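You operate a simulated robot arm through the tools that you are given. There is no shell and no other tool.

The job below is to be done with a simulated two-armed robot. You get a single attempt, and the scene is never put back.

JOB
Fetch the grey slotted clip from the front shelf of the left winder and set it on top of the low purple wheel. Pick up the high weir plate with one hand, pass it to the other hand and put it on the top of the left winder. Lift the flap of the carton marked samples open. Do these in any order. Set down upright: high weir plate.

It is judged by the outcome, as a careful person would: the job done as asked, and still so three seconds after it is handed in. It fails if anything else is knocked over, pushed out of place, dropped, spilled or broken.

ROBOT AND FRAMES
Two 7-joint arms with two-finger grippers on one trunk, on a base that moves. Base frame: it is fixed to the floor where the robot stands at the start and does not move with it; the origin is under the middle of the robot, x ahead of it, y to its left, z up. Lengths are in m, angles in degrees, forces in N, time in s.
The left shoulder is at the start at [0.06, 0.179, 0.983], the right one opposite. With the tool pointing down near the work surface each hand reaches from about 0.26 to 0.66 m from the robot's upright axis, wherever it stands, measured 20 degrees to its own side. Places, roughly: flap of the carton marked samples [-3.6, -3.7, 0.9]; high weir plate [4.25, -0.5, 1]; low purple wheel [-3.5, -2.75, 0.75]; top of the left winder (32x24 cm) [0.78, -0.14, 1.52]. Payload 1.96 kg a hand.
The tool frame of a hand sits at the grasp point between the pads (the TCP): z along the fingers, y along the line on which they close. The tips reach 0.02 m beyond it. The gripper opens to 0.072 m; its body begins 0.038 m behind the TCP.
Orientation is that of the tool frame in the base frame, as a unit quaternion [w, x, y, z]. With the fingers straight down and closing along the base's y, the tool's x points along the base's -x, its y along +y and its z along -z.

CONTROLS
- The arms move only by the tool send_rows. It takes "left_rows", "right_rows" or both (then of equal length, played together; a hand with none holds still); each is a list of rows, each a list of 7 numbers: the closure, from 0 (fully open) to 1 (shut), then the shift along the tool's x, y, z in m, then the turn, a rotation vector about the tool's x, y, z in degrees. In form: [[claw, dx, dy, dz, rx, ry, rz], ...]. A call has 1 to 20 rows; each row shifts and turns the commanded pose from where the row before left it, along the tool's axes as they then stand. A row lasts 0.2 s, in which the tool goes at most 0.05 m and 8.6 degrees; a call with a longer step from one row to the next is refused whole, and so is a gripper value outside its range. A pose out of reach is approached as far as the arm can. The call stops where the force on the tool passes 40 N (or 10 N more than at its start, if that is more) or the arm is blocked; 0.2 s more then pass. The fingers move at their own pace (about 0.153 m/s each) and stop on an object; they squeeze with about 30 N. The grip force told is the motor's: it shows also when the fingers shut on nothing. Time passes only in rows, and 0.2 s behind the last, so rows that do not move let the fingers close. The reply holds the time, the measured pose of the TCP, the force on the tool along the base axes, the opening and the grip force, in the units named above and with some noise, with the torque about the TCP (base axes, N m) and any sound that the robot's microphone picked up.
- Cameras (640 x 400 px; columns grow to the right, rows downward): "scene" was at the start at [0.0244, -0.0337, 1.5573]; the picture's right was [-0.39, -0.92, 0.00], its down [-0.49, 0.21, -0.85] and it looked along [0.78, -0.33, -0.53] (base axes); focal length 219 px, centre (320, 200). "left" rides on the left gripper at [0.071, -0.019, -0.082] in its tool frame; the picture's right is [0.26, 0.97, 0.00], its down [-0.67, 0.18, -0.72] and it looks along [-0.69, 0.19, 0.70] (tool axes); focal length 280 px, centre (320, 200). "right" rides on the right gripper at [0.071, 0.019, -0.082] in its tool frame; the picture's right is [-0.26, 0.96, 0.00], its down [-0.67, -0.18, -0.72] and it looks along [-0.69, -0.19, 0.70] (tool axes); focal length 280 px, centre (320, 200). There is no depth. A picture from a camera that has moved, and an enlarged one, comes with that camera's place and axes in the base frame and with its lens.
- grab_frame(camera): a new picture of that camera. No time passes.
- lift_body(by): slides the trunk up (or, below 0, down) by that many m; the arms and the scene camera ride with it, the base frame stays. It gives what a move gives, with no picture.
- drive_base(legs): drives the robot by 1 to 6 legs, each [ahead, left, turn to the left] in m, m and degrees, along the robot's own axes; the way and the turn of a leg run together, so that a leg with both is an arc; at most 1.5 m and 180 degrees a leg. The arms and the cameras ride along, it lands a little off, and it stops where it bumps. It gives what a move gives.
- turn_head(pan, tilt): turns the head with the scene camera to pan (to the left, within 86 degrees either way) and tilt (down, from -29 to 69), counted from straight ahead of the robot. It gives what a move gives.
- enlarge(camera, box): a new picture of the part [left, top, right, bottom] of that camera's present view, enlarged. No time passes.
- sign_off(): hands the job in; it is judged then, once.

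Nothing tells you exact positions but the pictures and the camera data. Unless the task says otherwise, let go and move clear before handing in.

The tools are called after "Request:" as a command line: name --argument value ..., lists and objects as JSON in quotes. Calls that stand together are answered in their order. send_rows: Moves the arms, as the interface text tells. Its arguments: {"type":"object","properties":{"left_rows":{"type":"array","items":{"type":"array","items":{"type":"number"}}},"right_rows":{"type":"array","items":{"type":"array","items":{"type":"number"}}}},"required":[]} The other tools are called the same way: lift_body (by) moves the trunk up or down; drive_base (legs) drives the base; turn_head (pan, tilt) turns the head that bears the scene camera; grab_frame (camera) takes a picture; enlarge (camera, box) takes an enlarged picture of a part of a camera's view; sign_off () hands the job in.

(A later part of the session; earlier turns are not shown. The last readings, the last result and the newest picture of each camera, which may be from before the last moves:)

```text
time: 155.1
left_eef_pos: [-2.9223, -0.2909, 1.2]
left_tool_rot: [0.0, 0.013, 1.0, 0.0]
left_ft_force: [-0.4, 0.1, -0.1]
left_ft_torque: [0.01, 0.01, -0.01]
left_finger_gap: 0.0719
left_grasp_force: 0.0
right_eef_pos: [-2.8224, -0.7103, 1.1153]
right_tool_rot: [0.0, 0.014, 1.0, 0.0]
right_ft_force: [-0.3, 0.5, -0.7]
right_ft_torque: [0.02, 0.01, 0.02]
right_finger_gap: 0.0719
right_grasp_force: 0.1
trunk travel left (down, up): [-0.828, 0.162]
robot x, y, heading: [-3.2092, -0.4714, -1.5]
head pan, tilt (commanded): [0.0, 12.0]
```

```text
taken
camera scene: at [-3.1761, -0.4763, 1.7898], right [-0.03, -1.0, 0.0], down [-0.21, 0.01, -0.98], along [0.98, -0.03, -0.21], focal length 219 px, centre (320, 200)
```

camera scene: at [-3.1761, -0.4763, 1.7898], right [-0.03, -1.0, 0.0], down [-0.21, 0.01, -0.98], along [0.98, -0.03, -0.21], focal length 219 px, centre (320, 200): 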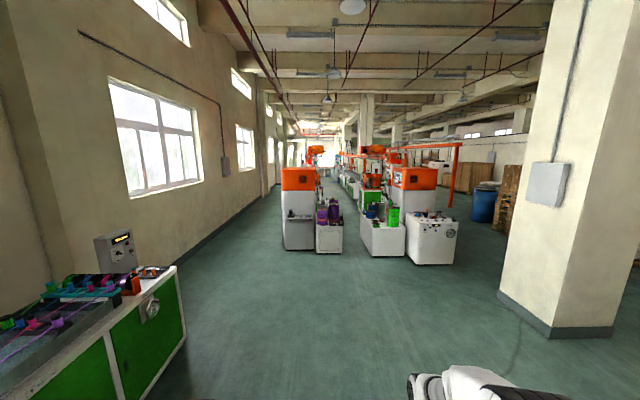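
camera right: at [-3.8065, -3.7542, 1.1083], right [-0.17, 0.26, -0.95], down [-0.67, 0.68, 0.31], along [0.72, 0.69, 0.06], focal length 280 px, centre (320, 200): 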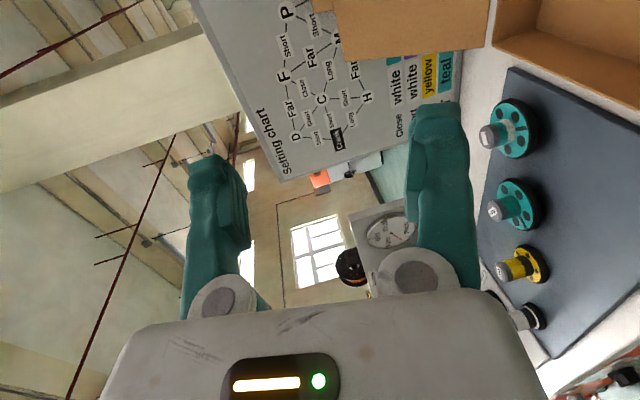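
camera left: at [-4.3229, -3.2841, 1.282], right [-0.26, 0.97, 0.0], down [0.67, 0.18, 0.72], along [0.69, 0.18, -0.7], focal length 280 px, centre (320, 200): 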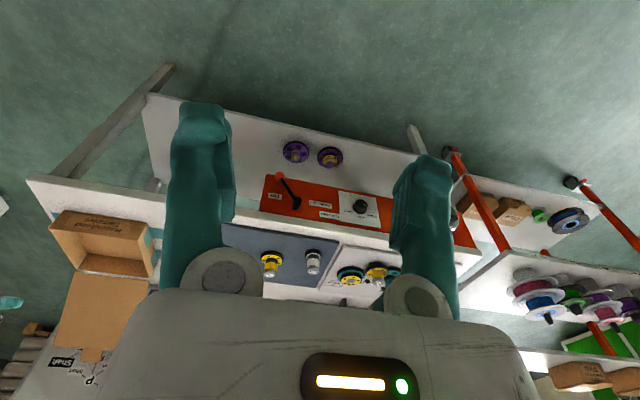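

Two winders stand ahead with an open corridor on the left; the weir plate lies beyond the left winder. I'll drive on and then look down that corridor.

Request:
drive_base --legs '[[0, 0, 1.5], [1.5, 0.3, 0], [0.9, 0.5, 0]]'

Request:
turn_head --pan 0 --tilt 10

Request:
grab_frame --camera "scene"

Request:
enlarge --camera "scene" --box '[200, 140, 440, 290]'

```text
refused: leg 2 is longer than a leg can be; nothing moved
```

```text
time: 155.7
left_eef_pos: [-2.9237, -0.2907, 1.1996]
left_tool_rot: [0.001, 0.014, 1.0, 0.0]
left_ft_force: [-0.3, -0.3, -0.1]
left_ft_torque: [-0.01, 0.0, 0.02]
left_finger_gap: 0.072
left_grasp_force: 0.0
right_eef_pos: [-2.8238, -0.7098, 1.1149]
right_tool_rot: [0.0, 0.014, 1.0, 0.0]
right_ft_force: [0.6, -0.6, 0.2]
right_ft_torque: [-0.04, -0.04, 0.0]
right_finger_gap: 0.0719
right_grasp_force: 0.1
trunk travel left (down, up): [-0.828, 0.162]
robot x, y, heading: [-3.212, -0.4759, -1.7]
head pan, tilt (commanded): [0.0, 10.0]
```

```text
taken
camera scene: at [-3.1764, -0.4764, 1.793], right [-0.03, -1.0, 0.0], down [-0.17, 0.0, -0.98], along [0.98, -0.03, -0.17], focal length 219 px, centre (320, 200)
```

scene: 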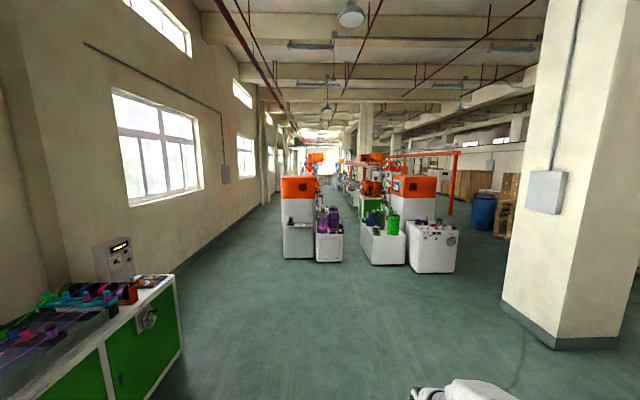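

```text
2.67 times, centred on (320, 215) of scene
camera zoom: at [-3.1764, -0.4764, 1.793], right [-0.03, -1.0, 0.0], down [-0.17, 0.0, -0.98], along [0.98, -0.03, -0.17], focal length 584 px, centre (320, 160)
```

zoom: 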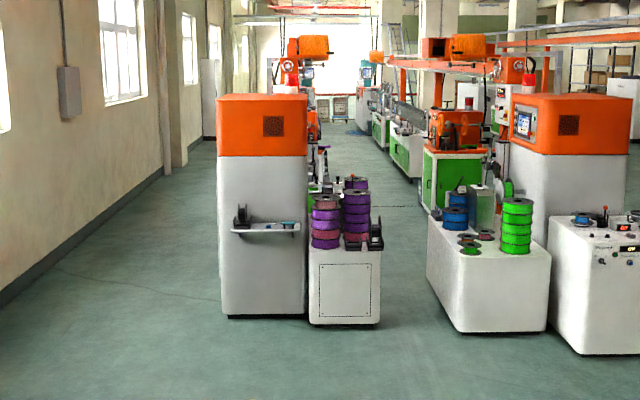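

Request:
drive_base --legs '[[0, 0, 1.6], [1.4, 0, 0], [1.25, 0, 0], [0, 1.4, 0]]'

Request:
turn_head --pan -15 --tilt 10

Request:
grab_frame --camera "scene"

```text
time: 175.5
left_eef_pos: [-0.2865, 1.118, 1.1997]
left_tool_rot: [0.001, -0.001, 1.0, 0.0]
left_ft_force: [-0.7, 0.0, -0.3]
left_ft_torque: [0.0, 0.0, 0.02]
left_finger_gap: 0.0717
left_grasp_force: 0.0
right_eef_pos: [-0.1747, 0.7011, 1.1138]
right_tool_rot: [-0.001, 0.0, 1.0, 0.0]
right_ft_force: [-0.6, 0.1, 0.2]
right_ft_torque: [-0.01, 0.01, -0.03]
right_finger_gap: 0.072
right_grasp_force: 0.1
trunk travel left (down, up): [-0.828, 0.162]
robot x, y, heading: [-0.5701, 0.9229, 0.3]
head pan, tilt (commanded): [0.0, 10.0]
```

```text
time: 176.3
left_eef_pos: [-0.2869, 1.1183, 1.2003]
left_tool_rot: [0.0, -0.001, 1.0, 0.0]
left_ft_force: [0.2, 0.4, -0.5]
left_ft_torque: [0.01, 0.01, 0.03]
left_finger_gap: 0.0721
left_grasp_force: 0.2
right_eef_pos: [-0.1747, 0.702, 1.1148]
right_tool_rot: [0.0, -0.001, 1.0, 0.0]
right_ft_force: [0.1, -0.8, 0.5]
right_ft_torque: [-0.02, -0.03, -0.01]
right_finger_gap: 0.0721
right_grasp_force: 0.1
trunk travel left (down, up): [-0.828, 0.162]
robot x, y, heading: [-0.5668, 0.9231, 0.1]
head pan, tilt (commanded): [-15.0, 10.0]
```

```text
taken
camera scene: at [-0.5377, 0.9011, 1.793], right [-0.26, -0.97, 0.0], down [-0.17, 0.04, -0.98], along [0.95, -0.25, -0.17], focal length 219 px, centre (320, 200)
```

scene: 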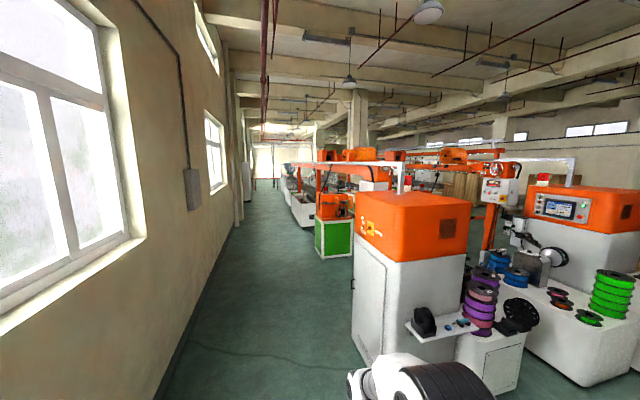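

Request:
enlarge --camera "scene" --box '[270, 150, 400, 260]'

Request:
drive_base --legs '[[1.4, 0, 0], [0.9, 0, 0]]'

Request:
turn_head --pan -35 --tilt 15

Request:
grab_frame --camera "scene"

```text
3.64 times, centred on (335, 205) of scene
camera zoom: at [-0.5377, 0.9011, 1.793], right [-0.26, -0.97, 0.0], down [-0.17, 0.04, -0.98], along [0.95, -0.25, -0.17], focal length 796 px, centre (266, 182)
```

zoom: 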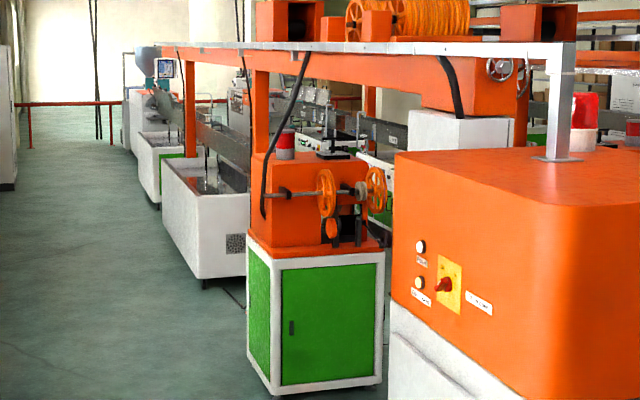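

```text
time: 187.6
left_eef_pos: [2.001, 1.1225, 1.2008]
left_tool_rot: [0.001, 0.0, 1.0, 0.0]
left_ft_force: [-0.6, 0.4, 0.4]
left_ft_torque: [0.0, 0.01, 0.03]
left_finger_gap: 0.0717
left_grasp_force: 0.1
right_eef_pos: [2.1147, 0.7054, 1.1131]
right_tool_rot: [-0.001, -0.001, 1.0, 0.0]
right_ft_force: [-1.1, -0.3, -0.5]
right_ft_torque: [0.0, 0.03, 0.01]
right_finger_gap: 0.0722
right_grasp_force: 0.1
trunk travel left (down, up): [-0.828, 0.162]
robot x, y, heading: [1.7185, 0.9274, 0.2]
head pan, tilt (commanded): [-15.0, 10.0]
```

```text
time: 188.4
left_eef_pos: [2.0016, 1.123, 1.1998]
left_tool_rot: [0.0, 0.0, 1.0, 0.0]
left_ft_force: [-0.1, 0.3, 0.0]
left_ft_torque: [-0.01, -0.02, -0.02]
left_finger_gap: 0.0721
left_grasp_force: 0.1
right_eef_pos: [2.1143, 0.7061, 1.115]
right_tool_rot: [0.0, -0.001, 1.0, 0.0]
right_ft_force: [0.7, -0.1, -1.1]
right_ft_torque: [-0.01, -0.01, -0.03]
right_finger_gap: 0.0722
right_grasp_force: 0.1
trunk travel left (down, up): [-0.828, 0.162]
robot x, y, heading: [1.7183, 0.9267, 0.0]
head pan, tilt (commanded): [-35.0, 15.0]
```

```text
taken
camera scene: at [1.7379, 0.8753, 1.7849], right [-0.57, -0.82, 0.0], down [-0.21, 0.15, -0.97], along [0.79, -0.55, -0.26], focal length 219 px, centre (320, 200)
```

scene: 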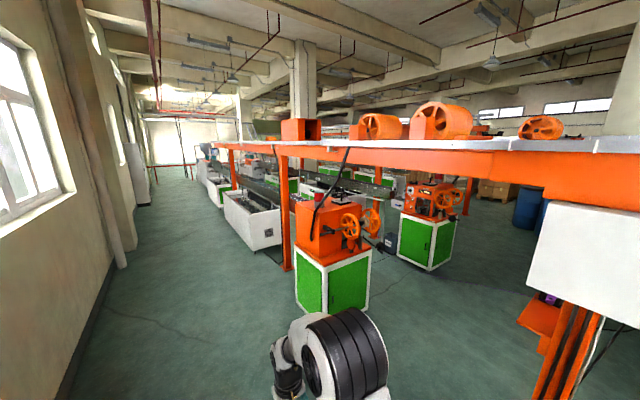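

Request:
enlarge --camera "scene" --box '[210, 150, 340, 260]'

Request:
enlarge --camera "scene" --box '[265, 175, 325, 225]'

```text
3.64 times, centred on (275, 205) of scene
camera zoom: at [1.7379, 0.8753, 1.7849], right [-0.57, -0.82, 0.0], down [-0.21, 0.15, -0.97], along [0.79, -0.55, -0.26], focal length 796 px, centre (484, 182)
```

zoom: 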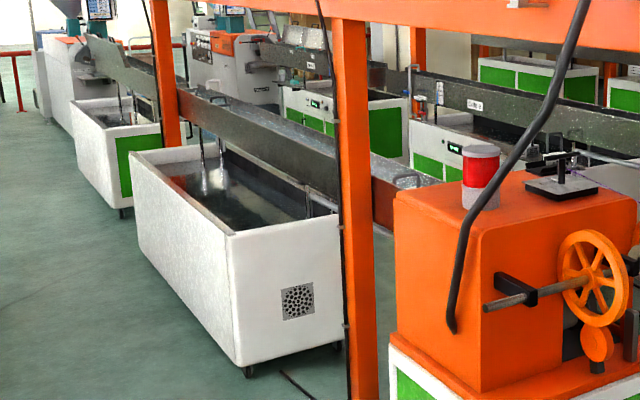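

```text
8.00 times, centred on (295, 200) of scene
camera zoom: at [1.7379, 0.8753, 1.7849], right [-0.57, -0.82, 0.0], down [-0.21, 0.15, -0.97], along [0.79, -0.55, -0.26], focal length 1751 px, centre (520, 200)
```

zoom: 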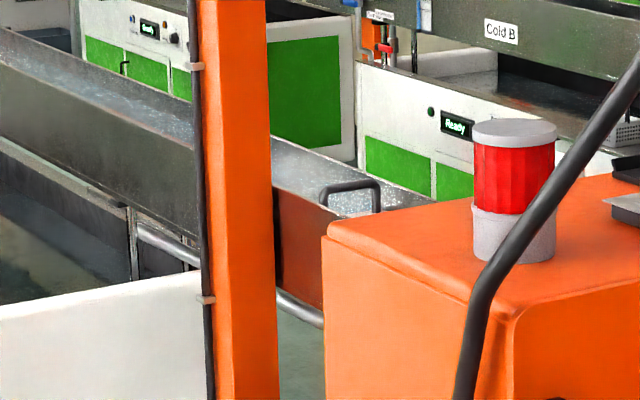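

The predicted spot falls on a U-shaped handle at the end of the long water trough, just behind an orange post at about (4.27, −0.31). I drive further along the corridor and look across at it.

Request:
drive_base --legs '[[1.4, 0, 0], [0.7, 0, 0], [0, 0, -60]]'

Request:
turn_head --pan -15 --tilt 25

Request:
grab_frame --camera "scene"

```text
time: 201.5
left_eef_pos: [4.1295, 0.7815, 1.1992]
left_tool_rot: [0.0, 0.498, 0.867, 0.0]
left_ft_force: [0.6, -0.5, -0.9]
left_ft_torque: [-0.03, -0.02, -0.02]
left_finger_gap: 0.0721
left_grasp_force: 0.1
right_eef_pos: [3.8258, 0.4736, 1.1154]
right_tool_rot: [0.0, 0.496, 0.868, 0.0]
right_ft_force: [0.4, -0.3, 0.2]
right_ft_torque: [-0.03, 0.02, 0.0]
right_finger_gap: 0.0718
right_grasp_force: 0.0
trunk travel left (down, up): [-0.828, 0.162]
robot x, y, heading: [3.8164, 0.929, -59.5]
head pan, tilt (commanded): [-35.0, 15.0]
```

```text
time: 202.3
left_eef_pos: [4.1307, 0.7826, 1.2]
left_tool_rot: [0.002, 0.498, 0.867, 0.0]
left_ft_force: [0.9, -0.5, 0.4]
left_ft_torque: [0.03, -0.01, 0.0]
left_finger_gap: 0.072
left_grasp_force: 0.0
right_eef_pos: [3.8266, 0.4758, 1.1141]
right_tool_rot: [-0.001, 0.496, 0.868, -0.001]
right_ft_force: [0.2, 0.0, -0.3]
right_ft_torque: [-0.02, 0.0, 0.0]
right_finger_gap: 0.0719
right_grasp_force: 0.0
trunk travel left (down, up): [-0.828, 0.162]
robot x, y, heading: [3.8173, 0.9267, -59.5]
head pan, tilt (commanded): [-15.0, 25.0]
```

```text
taken
camera scene: at [3.8145, 0.892, 1.7687], right [-0.96, -0.26, 0.0], down [-0.11, 0.41, -0.91], along [0.24, -0.87, -0.42], focal length 219 px, centre (320, 200)
```

scene: 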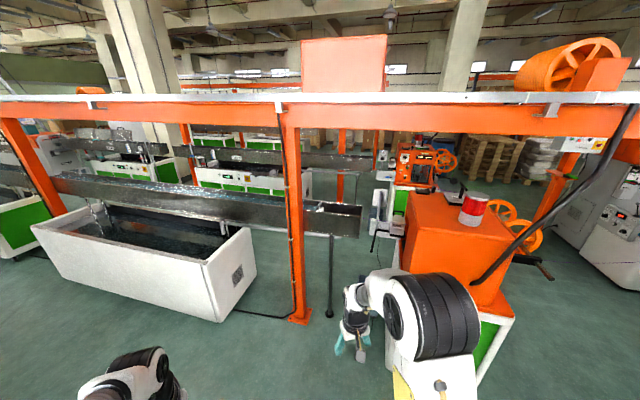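

Request:
enlarge --camera "scene" --box '[270, 170, 400, 260]'

Request:
enlarge --camera "scene" --box '[20, 140, 300, 290]'

```text
4.44 times, centred on (335, 215) of scene
camera zoom: at [3.8145, 0.892, 1.7687], right [-0.96, -0.26, 0.0], down [-0.11, 0.41, -0.91], along [0.24, -0.87, -0.42], focal length 973 px, centre (253, 133)
```

zoom: 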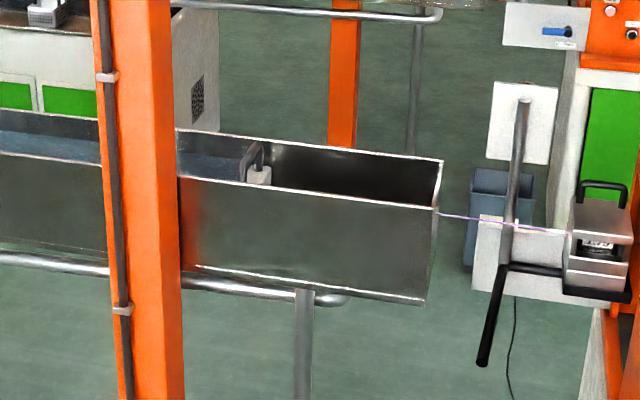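

```text
2.29 times, centred on (160, 215) of scene
camera zoom: at [3.8145, 0.892, 1.7687], right [-0.96, -0.26, 0.0], down [-0.11, 0.41, -0.91], along [0.24, -0.87, -0.42], focal length 500 px, centre (686, 166)
```

zoom: 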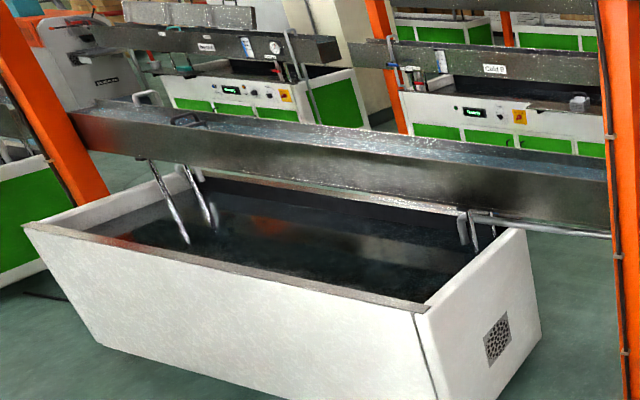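

The high weir plate appears to be the plate with a handle set across the trough near its right end, around (4.2, −0.5, 1.04), just right of the orange post. I square up facing it and move closer for a better look.

Request:
drive_base --legs '[[0, 0, -30.5], [0, 0.3, 0], [0.4, 0, 0]]'

Request:
turn_head --pan 0 --tilt 35

Request:
grab_frame --camera "scene"

Request:
grab_frame --camera "right"

Request:
grab_frame --camera "left"

```text
time: 207.9
left_eef_pos: [4.318, 0.2487, 1.2006]
left_tool_rot: [0.001, 0.706, 0.708, -0.001]
left_ft_force: [0.6, 0.3, -0.2]
left_ft_torque: [0.0, 0.01, -0.01]
left_finger_gap: 0.072
left_grasp_force: 0.1
right_eef_pos: [3.9008, 0.1365, 1.1139]
right_tool_rot: [0.0, 0.706, 0.708, 0.001]
right_ft_force: [0.0, 0.8, -0.9]
right_ft_torque: [0.02, -0.01, -0.02]
right_finger_gap: 0.0721
right_grasp_force: 0.0
trunk travel left (down, up): [-0.828, 0.162]
robot x, y, heading: [4.1224, 0.5279, -90.0]
head pan, tilt (commanded): [-15.0, 25.0]
```

```text
time: 208.7
left_eef_pos: [4.3171, 0.2468, 1.1995]
left_tool_rot: [0.001, 0.706, 0.708, -0.001]
left_ft_force: [0.3, 0.7, -0.3]
left_ft_torque: [0.01, 0.0, 0.01]
left_finger_gap: 0.072
left_grasp_force: 0.1
right_eef_pos: [3.9014, 0.1348, 1.1153]
right_tool_rot: [0.0, 0.707, 0.707, 0.001]
right_ft_force: [-0.3, 0.3, 0.3]
right_ft_torque: [0.0, 0.0, -0.01]
right_finger_gap: 0.0721
right_grasp_force: 0.0
trunk travel left (down, up): [-0.828, 0.162]
robot x, y, heading: [4.1215, 0.531, -90.0]
head pan, tilt (commanded): [0.0, 35.0]
```

```text
taken
camera scene: at [4.1239, 0.5033, 1.7529], right [-1.0, 0.0, 0.0], down [0.0, 0.57, -0.82], along [0.0, -0.82, -0.57], focal length 219 px, centre (320, 200)
```

scene: 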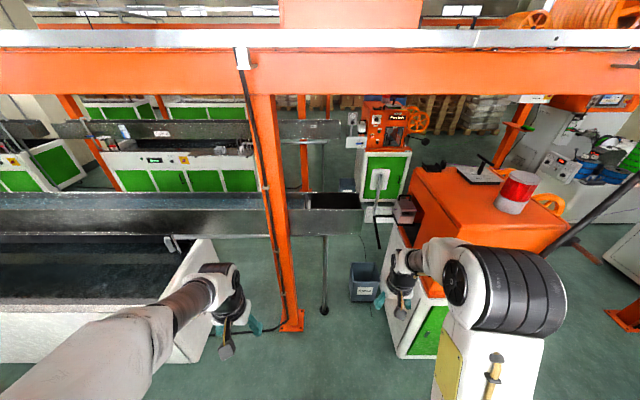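

```text
taken
camera right: at [3.9191, 0.2068, 1.1951], right [0.97, -0.26, 0.0], down [-0.18, -0.68, 0.71], along [-0.19, -0.69, -0.7], focal length 280 px, centre (320, 200)
```

right: 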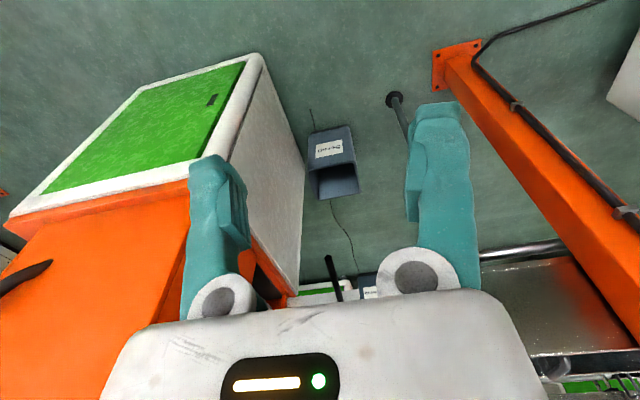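

```text
taken
camera left: at [4.2981, 0.3184, 1.2821], right [0.96, 0.26, 0.0], down [0.18, -0.67, 0.72], along [0.19, -0.69, -0.7], focal length 280 px, centre (320, 200)
```

left: 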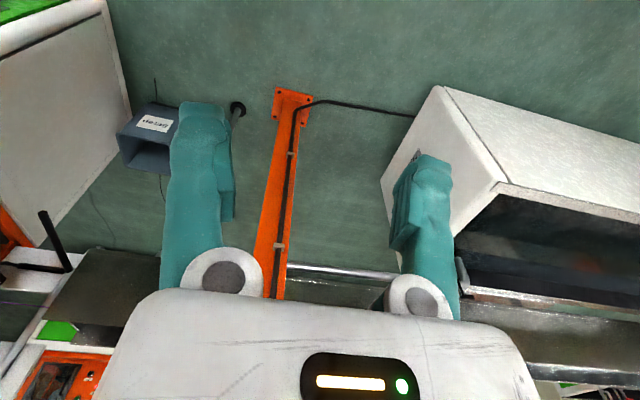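

Request:
enlarge --camera "scene" --box '[340, 140, 560, 360]'

Request:
enlarge --camera "scene" --box '[240, 160, 370, 250]'

```text
1.82 times, centred on (450, 250) of scene
camera zoom: at [4.1239, 0.5033, 1.7529], right [-1.0, 0.0, 0.0], down [0.0, 0.57, -0.82], along [0.0, -0.82, -0.57], focal length 398 px, centre (84, 109)
```

zoom: 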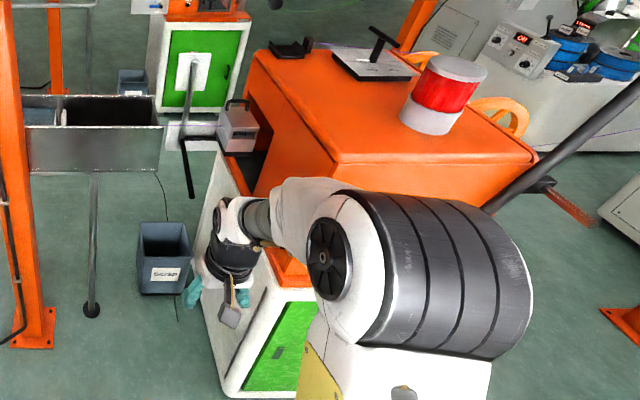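

```text
4.44 times, centred on (305, 205) of scene
camera zoom: at [4.1239, 0.5033, 1.7529], right [-1.0, 0.0, 0.0], down [0.0, 0.57, -0.82], along [0.0, -0.82, -0.57], focal length 973 px, centre (387, 178)
```

zoom: 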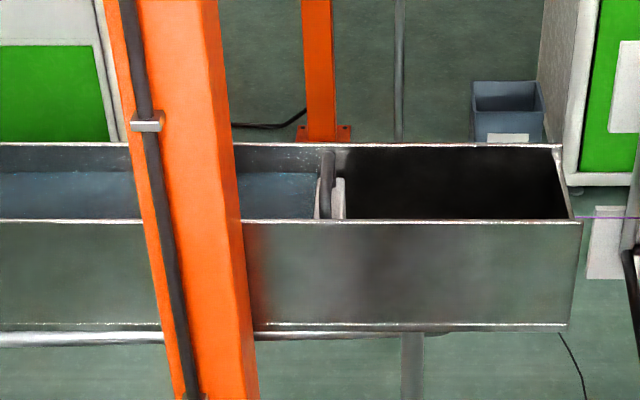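

The plate stands across the trough in the y–z plane at x≈4.19 with a handle bar on top; the post is just left of it, so the right hand must take it. I raise the trunk a little and move in so the plate is ahead-right of me.

Request:
lift_body --by 0.1

Request:
drive_base --legs '[[0.36, 0.16, 0]]'

Request:
turn_head --pan 0 --tilt 50

Request:
grab_frame --camera "scene"

Request:
grab_frame --camera "right"

Request:
grab_frame --camera "left"

```text
time: 210.0
left_eef_pos: [4.317, 0.2485, 1.3003]
left_tool_rot: [0.0, 0.706, 0.708, -0.001]
left_ft_force: [-0.1, -0.1, 0.1]
left_ft_torque: [0.02, 0.0, -0.01]
left_finger_gap: 0.0718
left_grasp_force: 0.0
right_eef_pos: [3.9006, 0.135, 1.2146]
right_tool_rot: [0.0, 0.707, 0.707, 0.0]
right_ft_force: [0.3, -0.1, 0.0]
right_ft_torque: [-0.02, 0.01, 0.0]
right_finger_gap: 0.0721
right_grasp_force: 0.1
trunk travel left (down, up): [-0.928, 0.062]
robot x, y, heading: [4.1217, 0.5316, -90.0]
head pan, tilt (commanded): [0.0, 35.0]
```

```text
time: 212.5
left_eef_pos: [4.477, -0.1075, 1.3011]
left_tool_rot: [0.001, 0.705, 0.71, -0.002]
left_ft_force: [-0.1, 0.5, 0.2]
left_ft_torque: [-0.02, 0.01, -0.02]
left_finger_gap: 0.0723
left_grasp_force: 0.0
right_eef_pos: [4.0628, -0.2235, 1.2154]
right_tool_rot: [0.001, 0.705, 0.709, 0.0]
right_ft_force: [0.6, 0.5, -0.4]
right_ft_torque: [-0.03, 0.01, 0.03]
right_finger_gap: 0.0721
right_grasp_force: 0.0
trunk travel left (down, up): [-0.928, 0.062]
robot x, y, heading: [4.2833, 0.1719, -89.5]
head pan, tilt (commanded): [0.0, 35.0]
```

```text
time: 213.2
left_eef_pos: [4.479, -0.1102, 1.3001]
left_tool_rot: [0.001, 0.705, 0.709, 0.0]
left_ft_force: [-0.5, -0.4, 0.1]
left_ft_torque: [0.01, 0.0, 0.0]
left_finger_gap: 0.072
left_grasp_force: 0.1
right_eef_pos: [4.0635, -0.2245, 1.2149]
right_tool_rot: [0.0, 0.704, 0.71, 0.0]
right_ft_force: [-0.8, 0.0, -1.0]
right_ft_torque: [0.01, -0.03, -0.03]
right_finger_gap: 0.0721
right_grasp_force: 0.1
trunk travel left (down, up): [-0.928, 0.062]
robot x, y, heading: [4.2779, 0.1745, -89.5]
head pan, tilt (commanded): [0.0, 50.0]
```

```text
taken
camera scene: at [4.2848, 0.1554, 1.8312], right [-1.0, -0.01, 0.0], down [-0.01, 0.77, -0.64], along [0.0, -0.64, -0.77], focal length 219 px, centre (320, 200)
```

scene: 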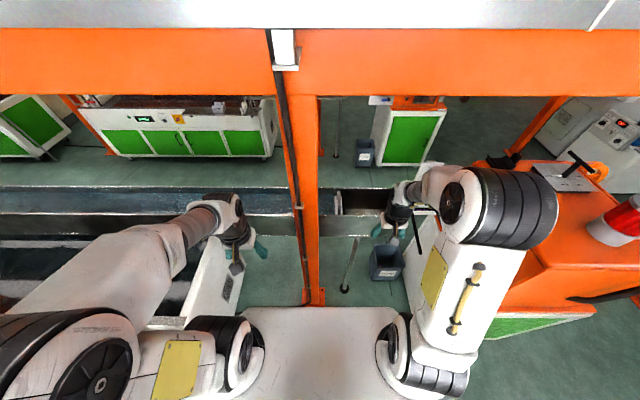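

```text
taken
camera right: at [4.0812, -0.153, 1.2951], right [0.97, -0.26, 0.0], down [-0.18, -0.68, 0.71], along [-0.18, -0.69, -0.7], focal length 280 px, centre (320, 200)
```

right: 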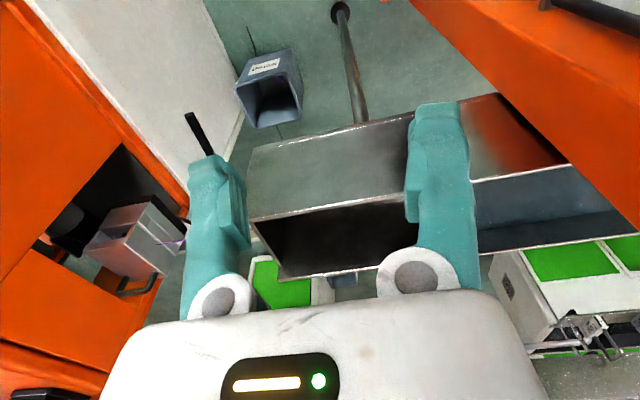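

```text
taken
camera left: at [4.4598, -0.0396, 1.382], right [0.96, 0.27, 0.0], down [0.19, -0.67, 0.72], along [0.19, -0.69, -0.7], focal length 280 px, centre (320, 200)
```

left: 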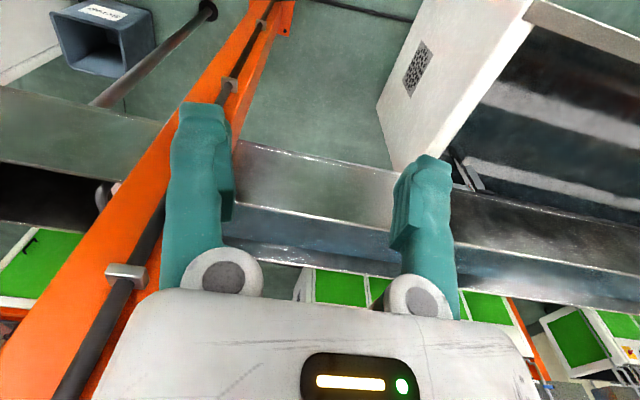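

Request:
enlarge --camera "scene" --box '[270, 170, 420, 260]'

Request:
turn_head --pan -15 --tilt 50

Request:
enlarge --camera "scene" --box '[220, 170, 340, 250]'

```text
4.27 times, centred on (345, 215) of scene
camera zoom: at [4.2848, 0.1554, 1.8312], right [-1.0, -0.01, 0.0], down [-0.01, 0.77, -0.64], along [0.0, -0.64, -0.77], focal length 934 px, centre (213, 136)
```

zoom: 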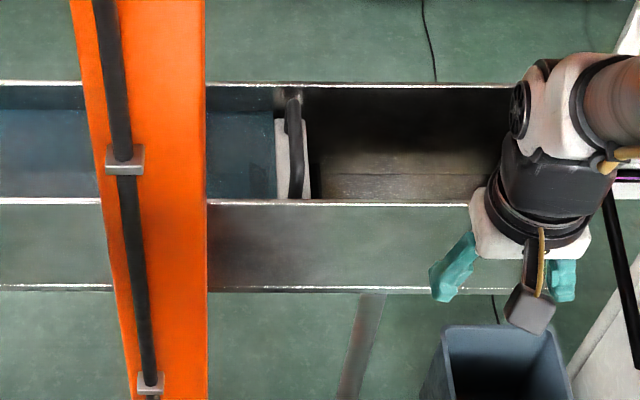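

```text
time: 214.0
left_eef_pos: [4.4784, -0.1103, 1.2992]
left_tool_rot: [0.0, 0.705, 0.71, 0.0]
left_ft_force: [-0.7, 0.0, -0.3]
left_ft_torque: [-0.03, 0.04, -0.03]
left_finger_gap: 0.072
left_grasp_force: 0.0
right_eef_pos: [4.0636, -0.2251, 1.2133]
right_tool_rot: [0.0, 0.705, 0.709, 0.0]
right_ft_force: [0.1, -0.1, -0.9]
right_ft_torque: [-0.01, -0.01, 0.02]
right_finger_gap: 0.0723
right_grasp_force: 0.0
trunk travel left (down, up): [-0.928, 0.062]
robot x, y, heading: [4.2795, 0.1718, -89.9]
head pan, tilt (commanded): [-15.0, 50.0]
```

```text
5.00 times, centred on (280, 210) of scene
camera zoom: at [4.2645, 0.1587, 1.8312], right [-0.97, 0.25, 0.0], down [0.19, 0.74, -0.64], along [-0.16, -0.62, -0.77], focal length 1094 px, centre (520, 150)
```

zoom: 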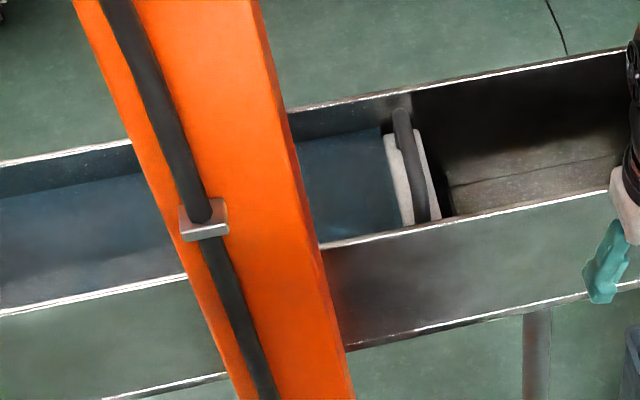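

The handle bar runs along y above a light plate at x≈4.20. I bring the right hand to x≈4.19 (clear of the post) so its camera looks straight at the handle.

Request:
send_rows --right_rows '[[0, 0, 0.025, -0.006, 0, 0, 0], [0, 0, 0.025, -0.006, 0, 0, 0], [0, 0, 0.025, -0.006, 0, 0, 0], [0, 0, 0.025, -0.006, 0, 0, 0], [0, 0, 0.025, -0.006, 0, 0, 0], [0, 0, 0, 0, 0, 0, 0]]'

Request:
grab_frame --camera "right"

Request:
grab_frame --camera "scene"

```text
time: 215.4
left_eef_pos: [4.4791, -0.1105, 1.2999]
left_tool_rot: [0.001, 0.705, 0.709, -0.001]
left_ft_force: [-1.5, -0.3, 0.2]
left_ft_torque: [-0.02, 0.01, 0.0]
left_finger_gap: 0.0719
left_grasp_force: 0.0
right_eef_pos: [4.1878, -0.223, 1.2445]
right_tool_rot: [0.0, 0.705, 0.71, 0.0]
right_ft_force: [0.4, -0.6, -0.2]
right_ft_torque: [0.01, 0.01, -0.03]
right_finger_gap: 0.0722
right_grasp_force: 0.1
trunk travel left (down, up): [-0.928, 0.062]
robot x, y, heading: [4.2821, 0.1726, -89.7]
head pan, tilt (commanded): [-15.0, 50.0]
```

```text
taken
camera right: at [4.2058, -0.152, 1.3248], right [0.97, -0.26, 0.0], down [-0.18, -0.68, 0.72], along [-0.18, -0.69, -0.7], focal length 280 px, centre (320, 200)
```

right: 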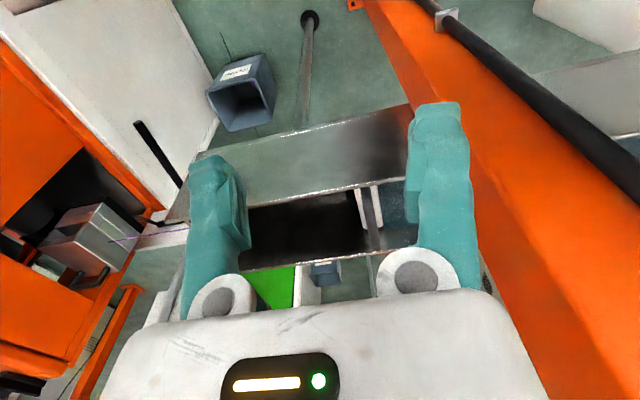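

```text
taken
camera scene: at [4.2637, 0.1588, 1.8312], right [-0.97, 0.25, 0.0], down [0.19, 0.74, -0.64], along [-0.16, -0.62, -0.77], focal length 219 px, centre (320, 200)
```

scene: 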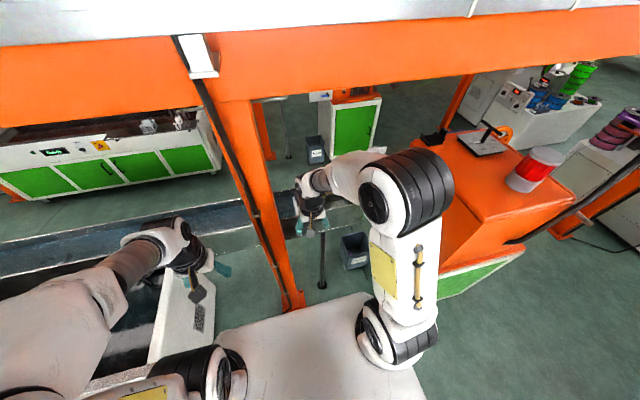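

Request:
enlarge --camera "right" --box '[230, 150, 430, 275]'

Request:
enlarge --camera "right" --box '[330, 165, 426, 255]'

```text
3.20 times, centred on (330, 212) of right
camera zoom: at [4.2058, -0.152, 1.3248], right [0.97, -0.26, 0.0], down [-0.18, -0.68, 0.72], along [-0.18, -0.69, -0.7], focal length 897 px, centre (288, 160)
```

zoom: 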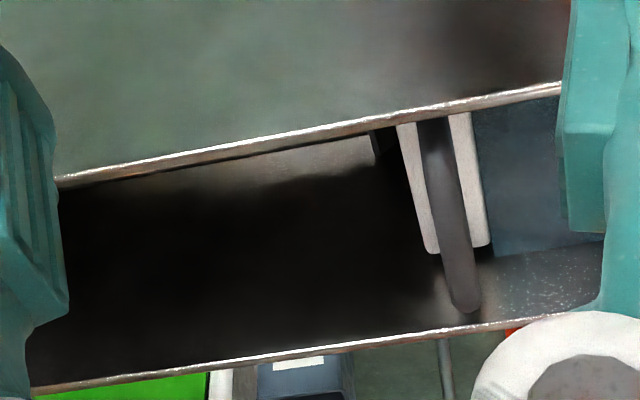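

```text
4.44 times, centred on (378, 210) of right
camera zoom: at [4.2058, -0.152, 1.3248], right [0.97, -0.26, 0.0], down [-0.18, -0.68, 0.72], along [-0.18, -0.69, -0.7], focal length 1246 px, centre (62, 156)
```

zoom: 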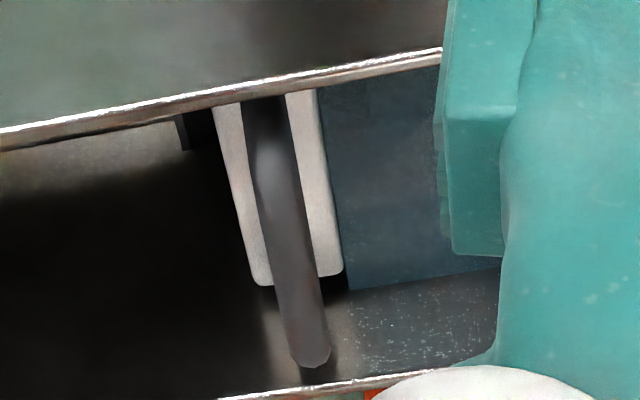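

The handle bar (≈17 mm thick, z≈1.04, y −0.43…−0.565, x≈4.194) sits at rim level above a ~4 cm thick plate whose top is at z≈1.0. I need ~12 cm more reach, so I inch forward, staying short of the post.

Request:
drive_base --legs '[[0.12, 0, -0.3]]'

Request:
grab_frame --camera "right"

Request:
grab_frame --camera "left"

Request:
turn_head --pan -10 --tilt 58

Request:
grab_frame --camera "scene"

```text
time: 216.7
left_eef_pos: [4.4778, -0.2291, 1.2993]
left_tool_rot: [0.002, 0.708, 0.707, -0.002]
left_ft_force: [0.6, 0.6, -0.2]
left_ft_torque: [0.0, 0.0, 0.0]
left_finger_gap: 0.0722
left_grasp_force: 0.0
right_eef_pos: [4.1857, -0.3416, 1.2444]
right_tool_rot: [0.0, 0.707, 0.707, -0.001]
right_ft_force: [0.4, -0.2, 0.6]
right_ft_torque: [0.01, -0.05, 0.02]
right_finger_gap: 0.0721
right_grasp_force: 0.1
trunk travel left (down, up): [-0.928, 0.062]
robot x, y, heading: [4.2823, 0.0542, -90.3]
head pan, tilt (commanded): [-15.0, 50.0]
```

```text
taken
camera right: at [4.2043, -0.2694, 1.3253], right [0.97, -0.26, 0.0], down [-0.18, -0.67, 0.72], along [-0.19, -0.69, -0.7], focal length 280 px, centre (320, 200)
```

right: 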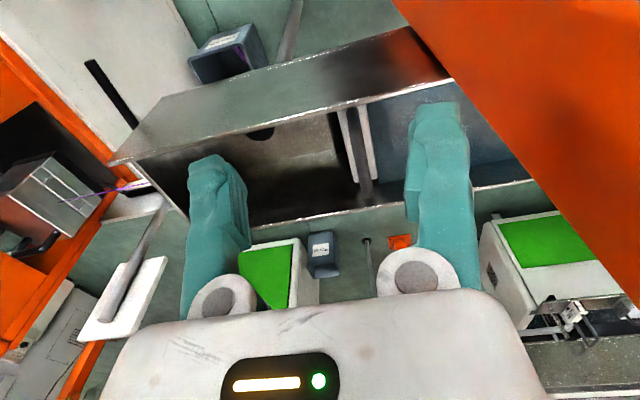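

```text
taken
camera left: at [4.4585, -0.1579, 1.3826], right [0.97, 0.26, 0.0], down [0.18, -0.67, 0.72], along [0.19, -0.69, -0.7], focal length 280 px, centre (320, 200)
```

left: 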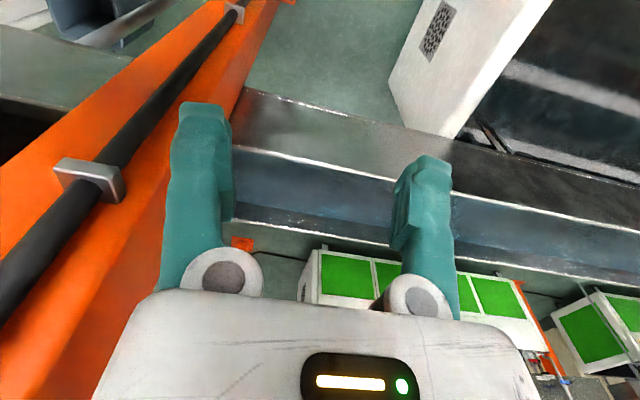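

```text
time: 217.3
left_eef_pos: [4.4771, -0.2313, 1.2997]
left_tool_rot: [0.001, 0.707, 0.707, 0.0]
left_ft_force: [0.3, 0.2, 0.0]
left_ft_torque: [0.0, 0.01, 0.0]
left_finger_gap: 0.072
left_grasp_force: 0.0
right_eef_pos: [4.1851, -0.3432, 1.2434]
right_tool_rot: [0.0, 0.707, 0.707, -0.001]
right_ft_force: [0.5, -0.1, 0.0]
right_ft_torque: [-0.01, 0.02, -0.02]
right_finger_gap: 0.0719
right_grasp_force: 0.1
trunk travel left (down, up): [-0.928, 0.062]
robot x, y, heading: [4.2825, 0.0529, -89.9]
head pan, tilt (commanded): [-10.0, 58.0]
```

```text
taken
camera scene: at [4.2727, 0.0448, 1.821], right [-0.98, 0.17, 0.0], down [0.15, 0.84, -0.53], along [-0.09, -0.52, -0.85], focal length 219 px, centre (320, 200)
```

scene: 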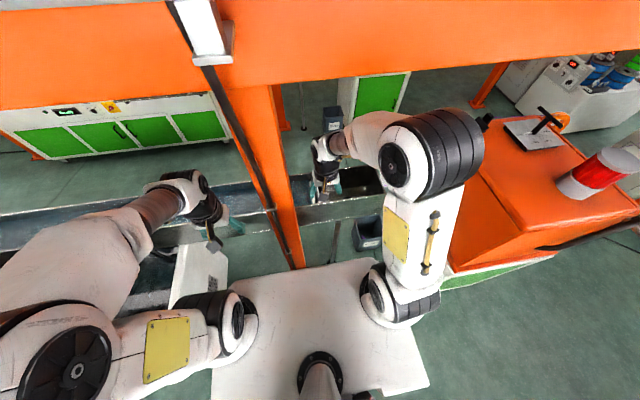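

Request:
enlarge --camera "right" --box '[300, 80, 440, 220]'

Request:
enlarge --camera "scene" --box '[280, 150, 400, 230]'

```text
2.86 times, centred on (370, 150) of right
camera zoom: at [4.2044, -0.2719, 1.3246], right [0.97, -0.26, 0.0], down [-0.18, -0.68, 0.71], along [-0.19, -0.69, -0.7], focal length 801 px, centre (177, 343)
```

zoom: 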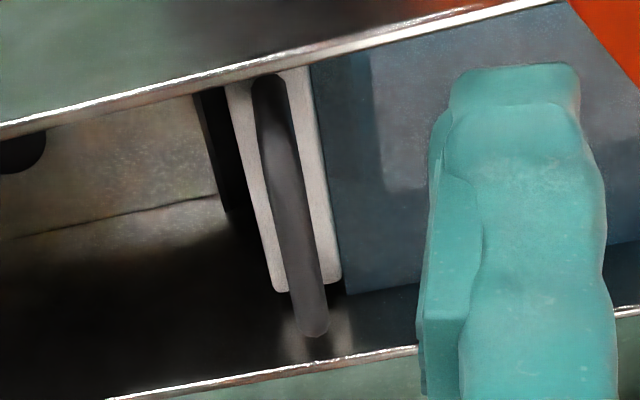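

```text
5.00 times, centred on (340, 190) of scene
camera zoom: at [4.2727, 0.0448, 1.821], right [-0.98, 0.17, 0.0], down [0.15, 0.84, -0.53], along [-0.09, -0.52, -0.85], focal length 1094 px, centre (220, 250)
```

zoom: 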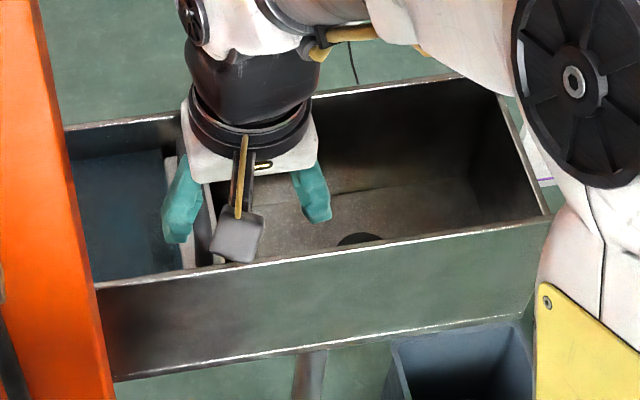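

Request:
send_rows --right_rows '[[0, -0.03, 0.0022, 0.02, 0, 0, 0], [0, -0.03, 0.0022, 0.02, 0, 0, 0], [0, -0.03, 0.0022, 0.02, 0, 0, 0], [0, -0.03, 0.0022, 0.02, 0, 0, 0], [0, -0.03, 0.0022, 0.02, 0, 0, 0], [0, 0, 0, 0.02, 0, 0, 0], [0, 0, 0, 0, 0, 0, 0]]'

Request:
grab_frame --camera "right"

Request:
enlarge --camera "scene" --box '[270, 130, 390, 230]'

```text
time: 218.9
left_eef_pos: [4.4781, -0.2307, 1.2996]
left_tool_rot: [0.0, 0.707, 0.707, -0.001]
left_ft_force: [0.2, -1.0, 0.5]
left_ft_torque: [-0.02, 0.03, 0.0]
left_finger_gap: 0.0721
left_grasp_force: 0.1
right_eef_pos: [4.1967, -0.4929, 1.1239]
right_tool_rot: [-0.001, 0.707, 0.707, 0.0]
right_ft_force: [-0.2, -0.2, -0.3]
right_ft_torque: [0.01, -0.02, 0.02]
right_finger_gap: 0.0718
right_grasp_force: 0.1
trunk travel left (down, up): [-0.928, 0.062]
robot x, y, heading: [4.2791, 0.0545, -89.9]
head pan, tilt (commanded): [-10.0, 58.0]
```

```text
taken
camera right: at [4.2161, -0.421, 1.2046], right [0.97, -0.26, 0.0], down [-0.18, -0.67, 0.72], along [-0.19, -0.69, -0.7], focal length 280 px, centre (320, 200)
```

right: 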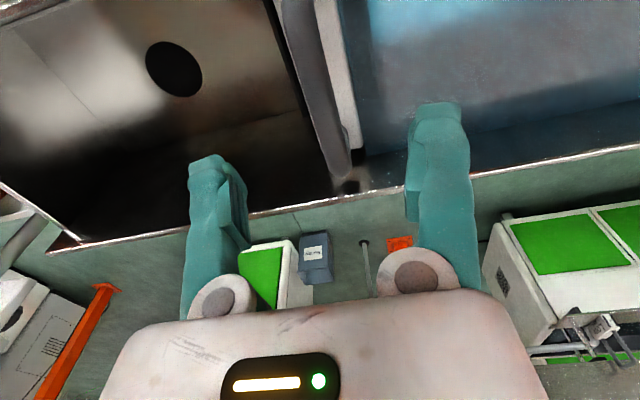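

```text
4.00 times, centred on (330, 180) of scene
camera zoom: at [4.2728, 0.0462, 1.821], right [-0.98, 0.17, 0.0], down [0.15, 0.84, -0.53], along [-0.09, -0.52, -0.85], focal length 876 px, centre (280, 280)
```

zoom: 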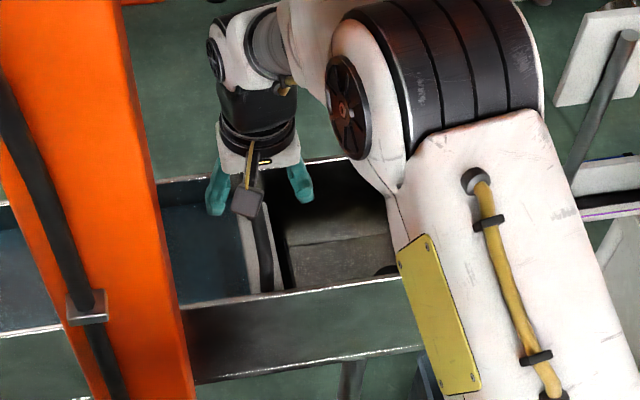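

Fingers straddle the bar. Descending onto it.

Request:
send_rows --right_rows '[[0, 0, 0, 0.02, 0, 0, 0], [0, 0, 0, 0.02, 0, 0, 0], [0, 0, 0, 0.02, 0, 0, 0], [0, 0, 0, 0.01, 0, 0, 0], [0, 0, 0, 0.01, 0, 0, 0], [0, 0, 0, 0, 0, 0, 0]]'

Request:
grab_frame --camera "right"

Request:
enlarge --camera "scene" --box '[270, 130, 390, 230]'

```text
time: 220.3
left_eef_pos: [4.4785, -0.2317, 1.301]
left_tool_rot: [0.001, 0.707, 0.707, -0.001]
left_ft_force: [0.2, -0.6, 0.0]
left_ft_torque: [0.02, -0.04, 0.02]
left_finger_gap: 0.0721
left_grasp_force: 0.0
right_eef_pos: [4.1971, -0.4927, 1.0437]
right_tool_rot: [-0.001, 0.707, 0.707, -0.001]
right_ft_force: [-0.1, 0.4, -0.3]
right_ft_torque: [0.01, 0.03, 0.0]
right_finger_gap: 0.072
right_grasp_force: 0.1
trunk travel left (down, up): [-0.928, 0.062]
robot x, y, heading: [4.2868, 0.0503, -90.1]
head pan, tilt (commanded): [-10.0, 58.0]
```

```text
taken
camera right: at [4.2159, -0.421, 1.1244], right [0.97, -0.26, 0.0], down [-0.18, -0.67, 0.72], along [-0.19, -0.69, -0.7], focal length 280 px, centre (320, 200)
```

right: 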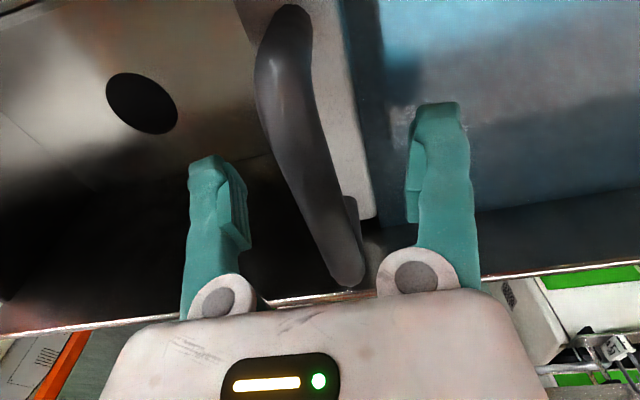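

```text
4.00 times, centred on (330, 180) of scene
camera zoom: at [4.2728, 0.0455, 1.821], right [-0.98, 0.17, 0.0], down [0.15, 0.84, -0.53], along [-0.09, -0.52, -0.85], focal length 876 px, centre (280, 280)
```

zoom: 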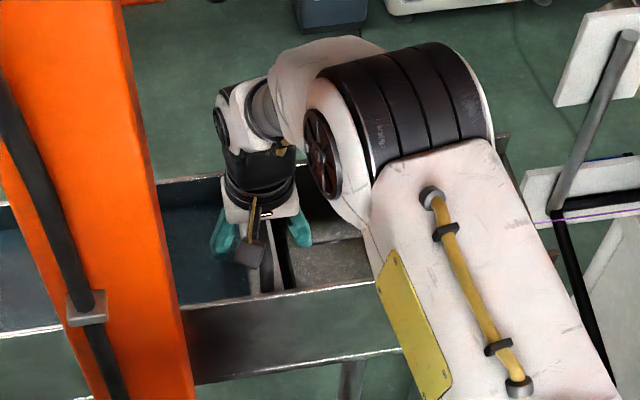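

Request:
send_rows --right_rows '[[0, -0.003, 0, 0.007, 0, 0, 0], [0, 0, 0, 0, 0, 0, 0], [1, 0, 0, 0, 0, 0, 0], [1, 0, 0, 0, 0, 0, 0], [1, 0, 0, 0, 0, 0, 0], [1, 0, 0, 0, 0, 0, 0]]'

Request:
grab_frame --camera "right"

```text
time: 221.8
left_eef_pos: [4.4788, -0.231, 1.2988]
left_tool_rot: [0.0, 0.707, 0.707, -0.001]
left_ft_force: [0.1, 0.1, 0.2]
left_ft_torque: [-0.01, -0.01, 0.0]
left_finger_gap: 0.0719
left_grasp_force: 0.0
right_eef_pos: [4.1956, -0.495, 1.036]
right_tool_rot: [0.0, 0.707, 0.707, 0.0]
right_ft_force: [-0.4, -0.6, -0.8]
right_ft_torque: [0.0, -0.01, 0.0]
right_finger_gap: 0.0001
right_grasp_force: 29.9
trunk travel left (down, up): [-0.928, 0.062]
robot x, y, heading: [4.282, 0.053, -90.1]
head pan, tilt (commanded): [-10.0, 58.0]
```

```text
taken
camera right: at [4.2157, -0.424, 1.1177], right [0.97, -0.26, 0.0], down [-0.18, -0.67, 0.72], along [-0.19, -0.69, -0.7], focal length 280 px, centre (320, 200)
```

right: 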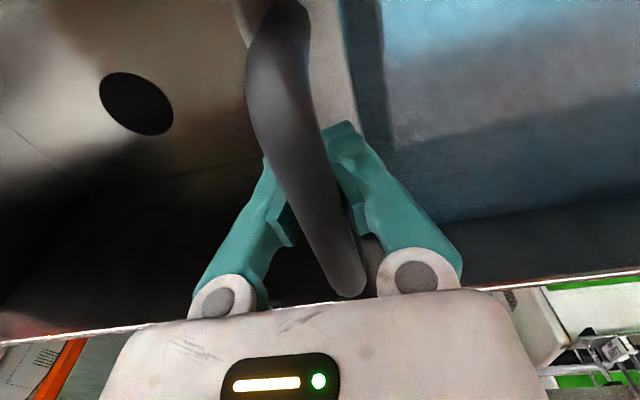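

The fingers closed on nothing (gap 0), so the bar isn't where I took it to be. I look more closely before doing anything else.

Request:
enlarge --camera "right" --box '[200, 0, 440, 300]'

Request:
enlarge --camera "scene" --box '[310, 165, 370, 215]'

```text
1.33 times, centred on (320, 150) of right
camera zoom: at [4.2157, -0.424, 1.1177], right [0.97, -0.26, 0.0], down [-0.18, -0.67, 0.72], along [-0.19, -0.69, -0.7], focal length 374 px, centre (320, 267)
```

zoom: 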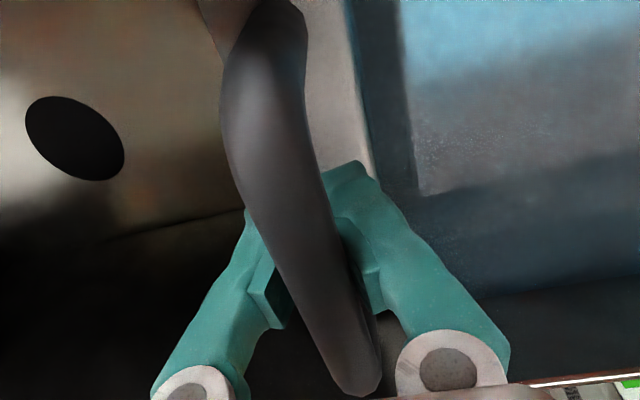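

```text
8.00 times, centred on (340, 190) of scene
camera zoom: at [4.2728, 0.0456, 1.821], right [-0.98, 0.17, 0.0], down [0.15, 0.84, -0.53], along [-0.09, -0.52, -0.85], focal length 1751 px, centre (160, 280)
```

zoom: 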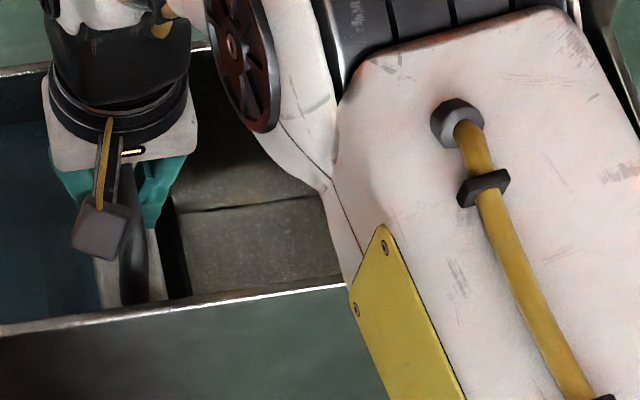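

The wrist view shows the bar arching above the closed pads: it is higher than I thought (z≈1.06, ~14 mm thick), and the fingers closed in the space beneath it. I reopen, rise about 23 mm and close again.

Request:
send_rows --right_rows '[[0, 0, 0, 0, 0, 0, 0], [0, 0, 0, 0, 0, 0, 0], [0, 0, 0, 0, 0, 0, 0], [0, 0, 0, -0.012, 0, 0, 0], [0, 0, 0, -0.011, 0, 0, 0], [0, 0, 0, 0, 0, 0, 0]]'

Request:
grab_frame --camera "right"

```text
time: 223.2
left_eef_pos: [4.4774, -0.2308, 1.2991]
left_tool_rot: [0.001, 0.707, 0.707, 0.0]
left_ft_force: [-0.3, -0.7, -0.2]
left_ft_torque: [-0.03, -0.02, -0.01]
left_finger_gap: 0.0719
left_grasp_force: 0.1
right_eef_pos: [4.1953, -0.4944, 1.0607]
right_tool_rot: [0.0, 0.707, 0.707, 0.001]
right_ft_force: [0.3, -0.2, 0.4]
right_ft_torque: [0.0, 0.02, 0.01]
right_finger_gap: 0.0721
right_grasp_force: 0.0
trunk travel left (down, up): [-0.928, 0.062]
robot x, y, heading: [4.2818, 0.0546, -90.1]
head pan, tilt (commanded): [-10.0, 58.0]
```

```text
taken
camera right: at [4.2154, -0.424, 1.1408], right [0.97, -0.26, 0.0], down [-0.18, -0.68, 0.71], along [-0.19, -0.69, -0.7], focal length 280 px, centre (320, 200)
```

right: 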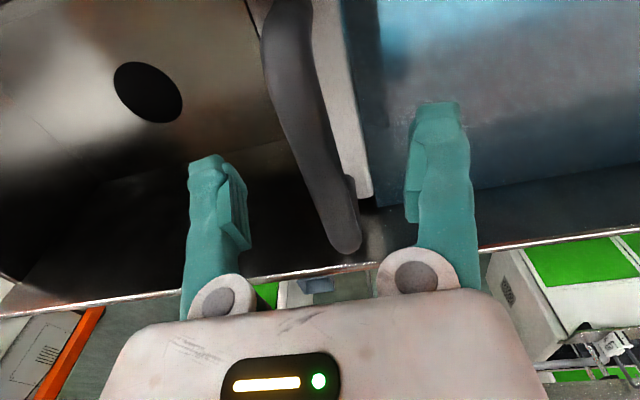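

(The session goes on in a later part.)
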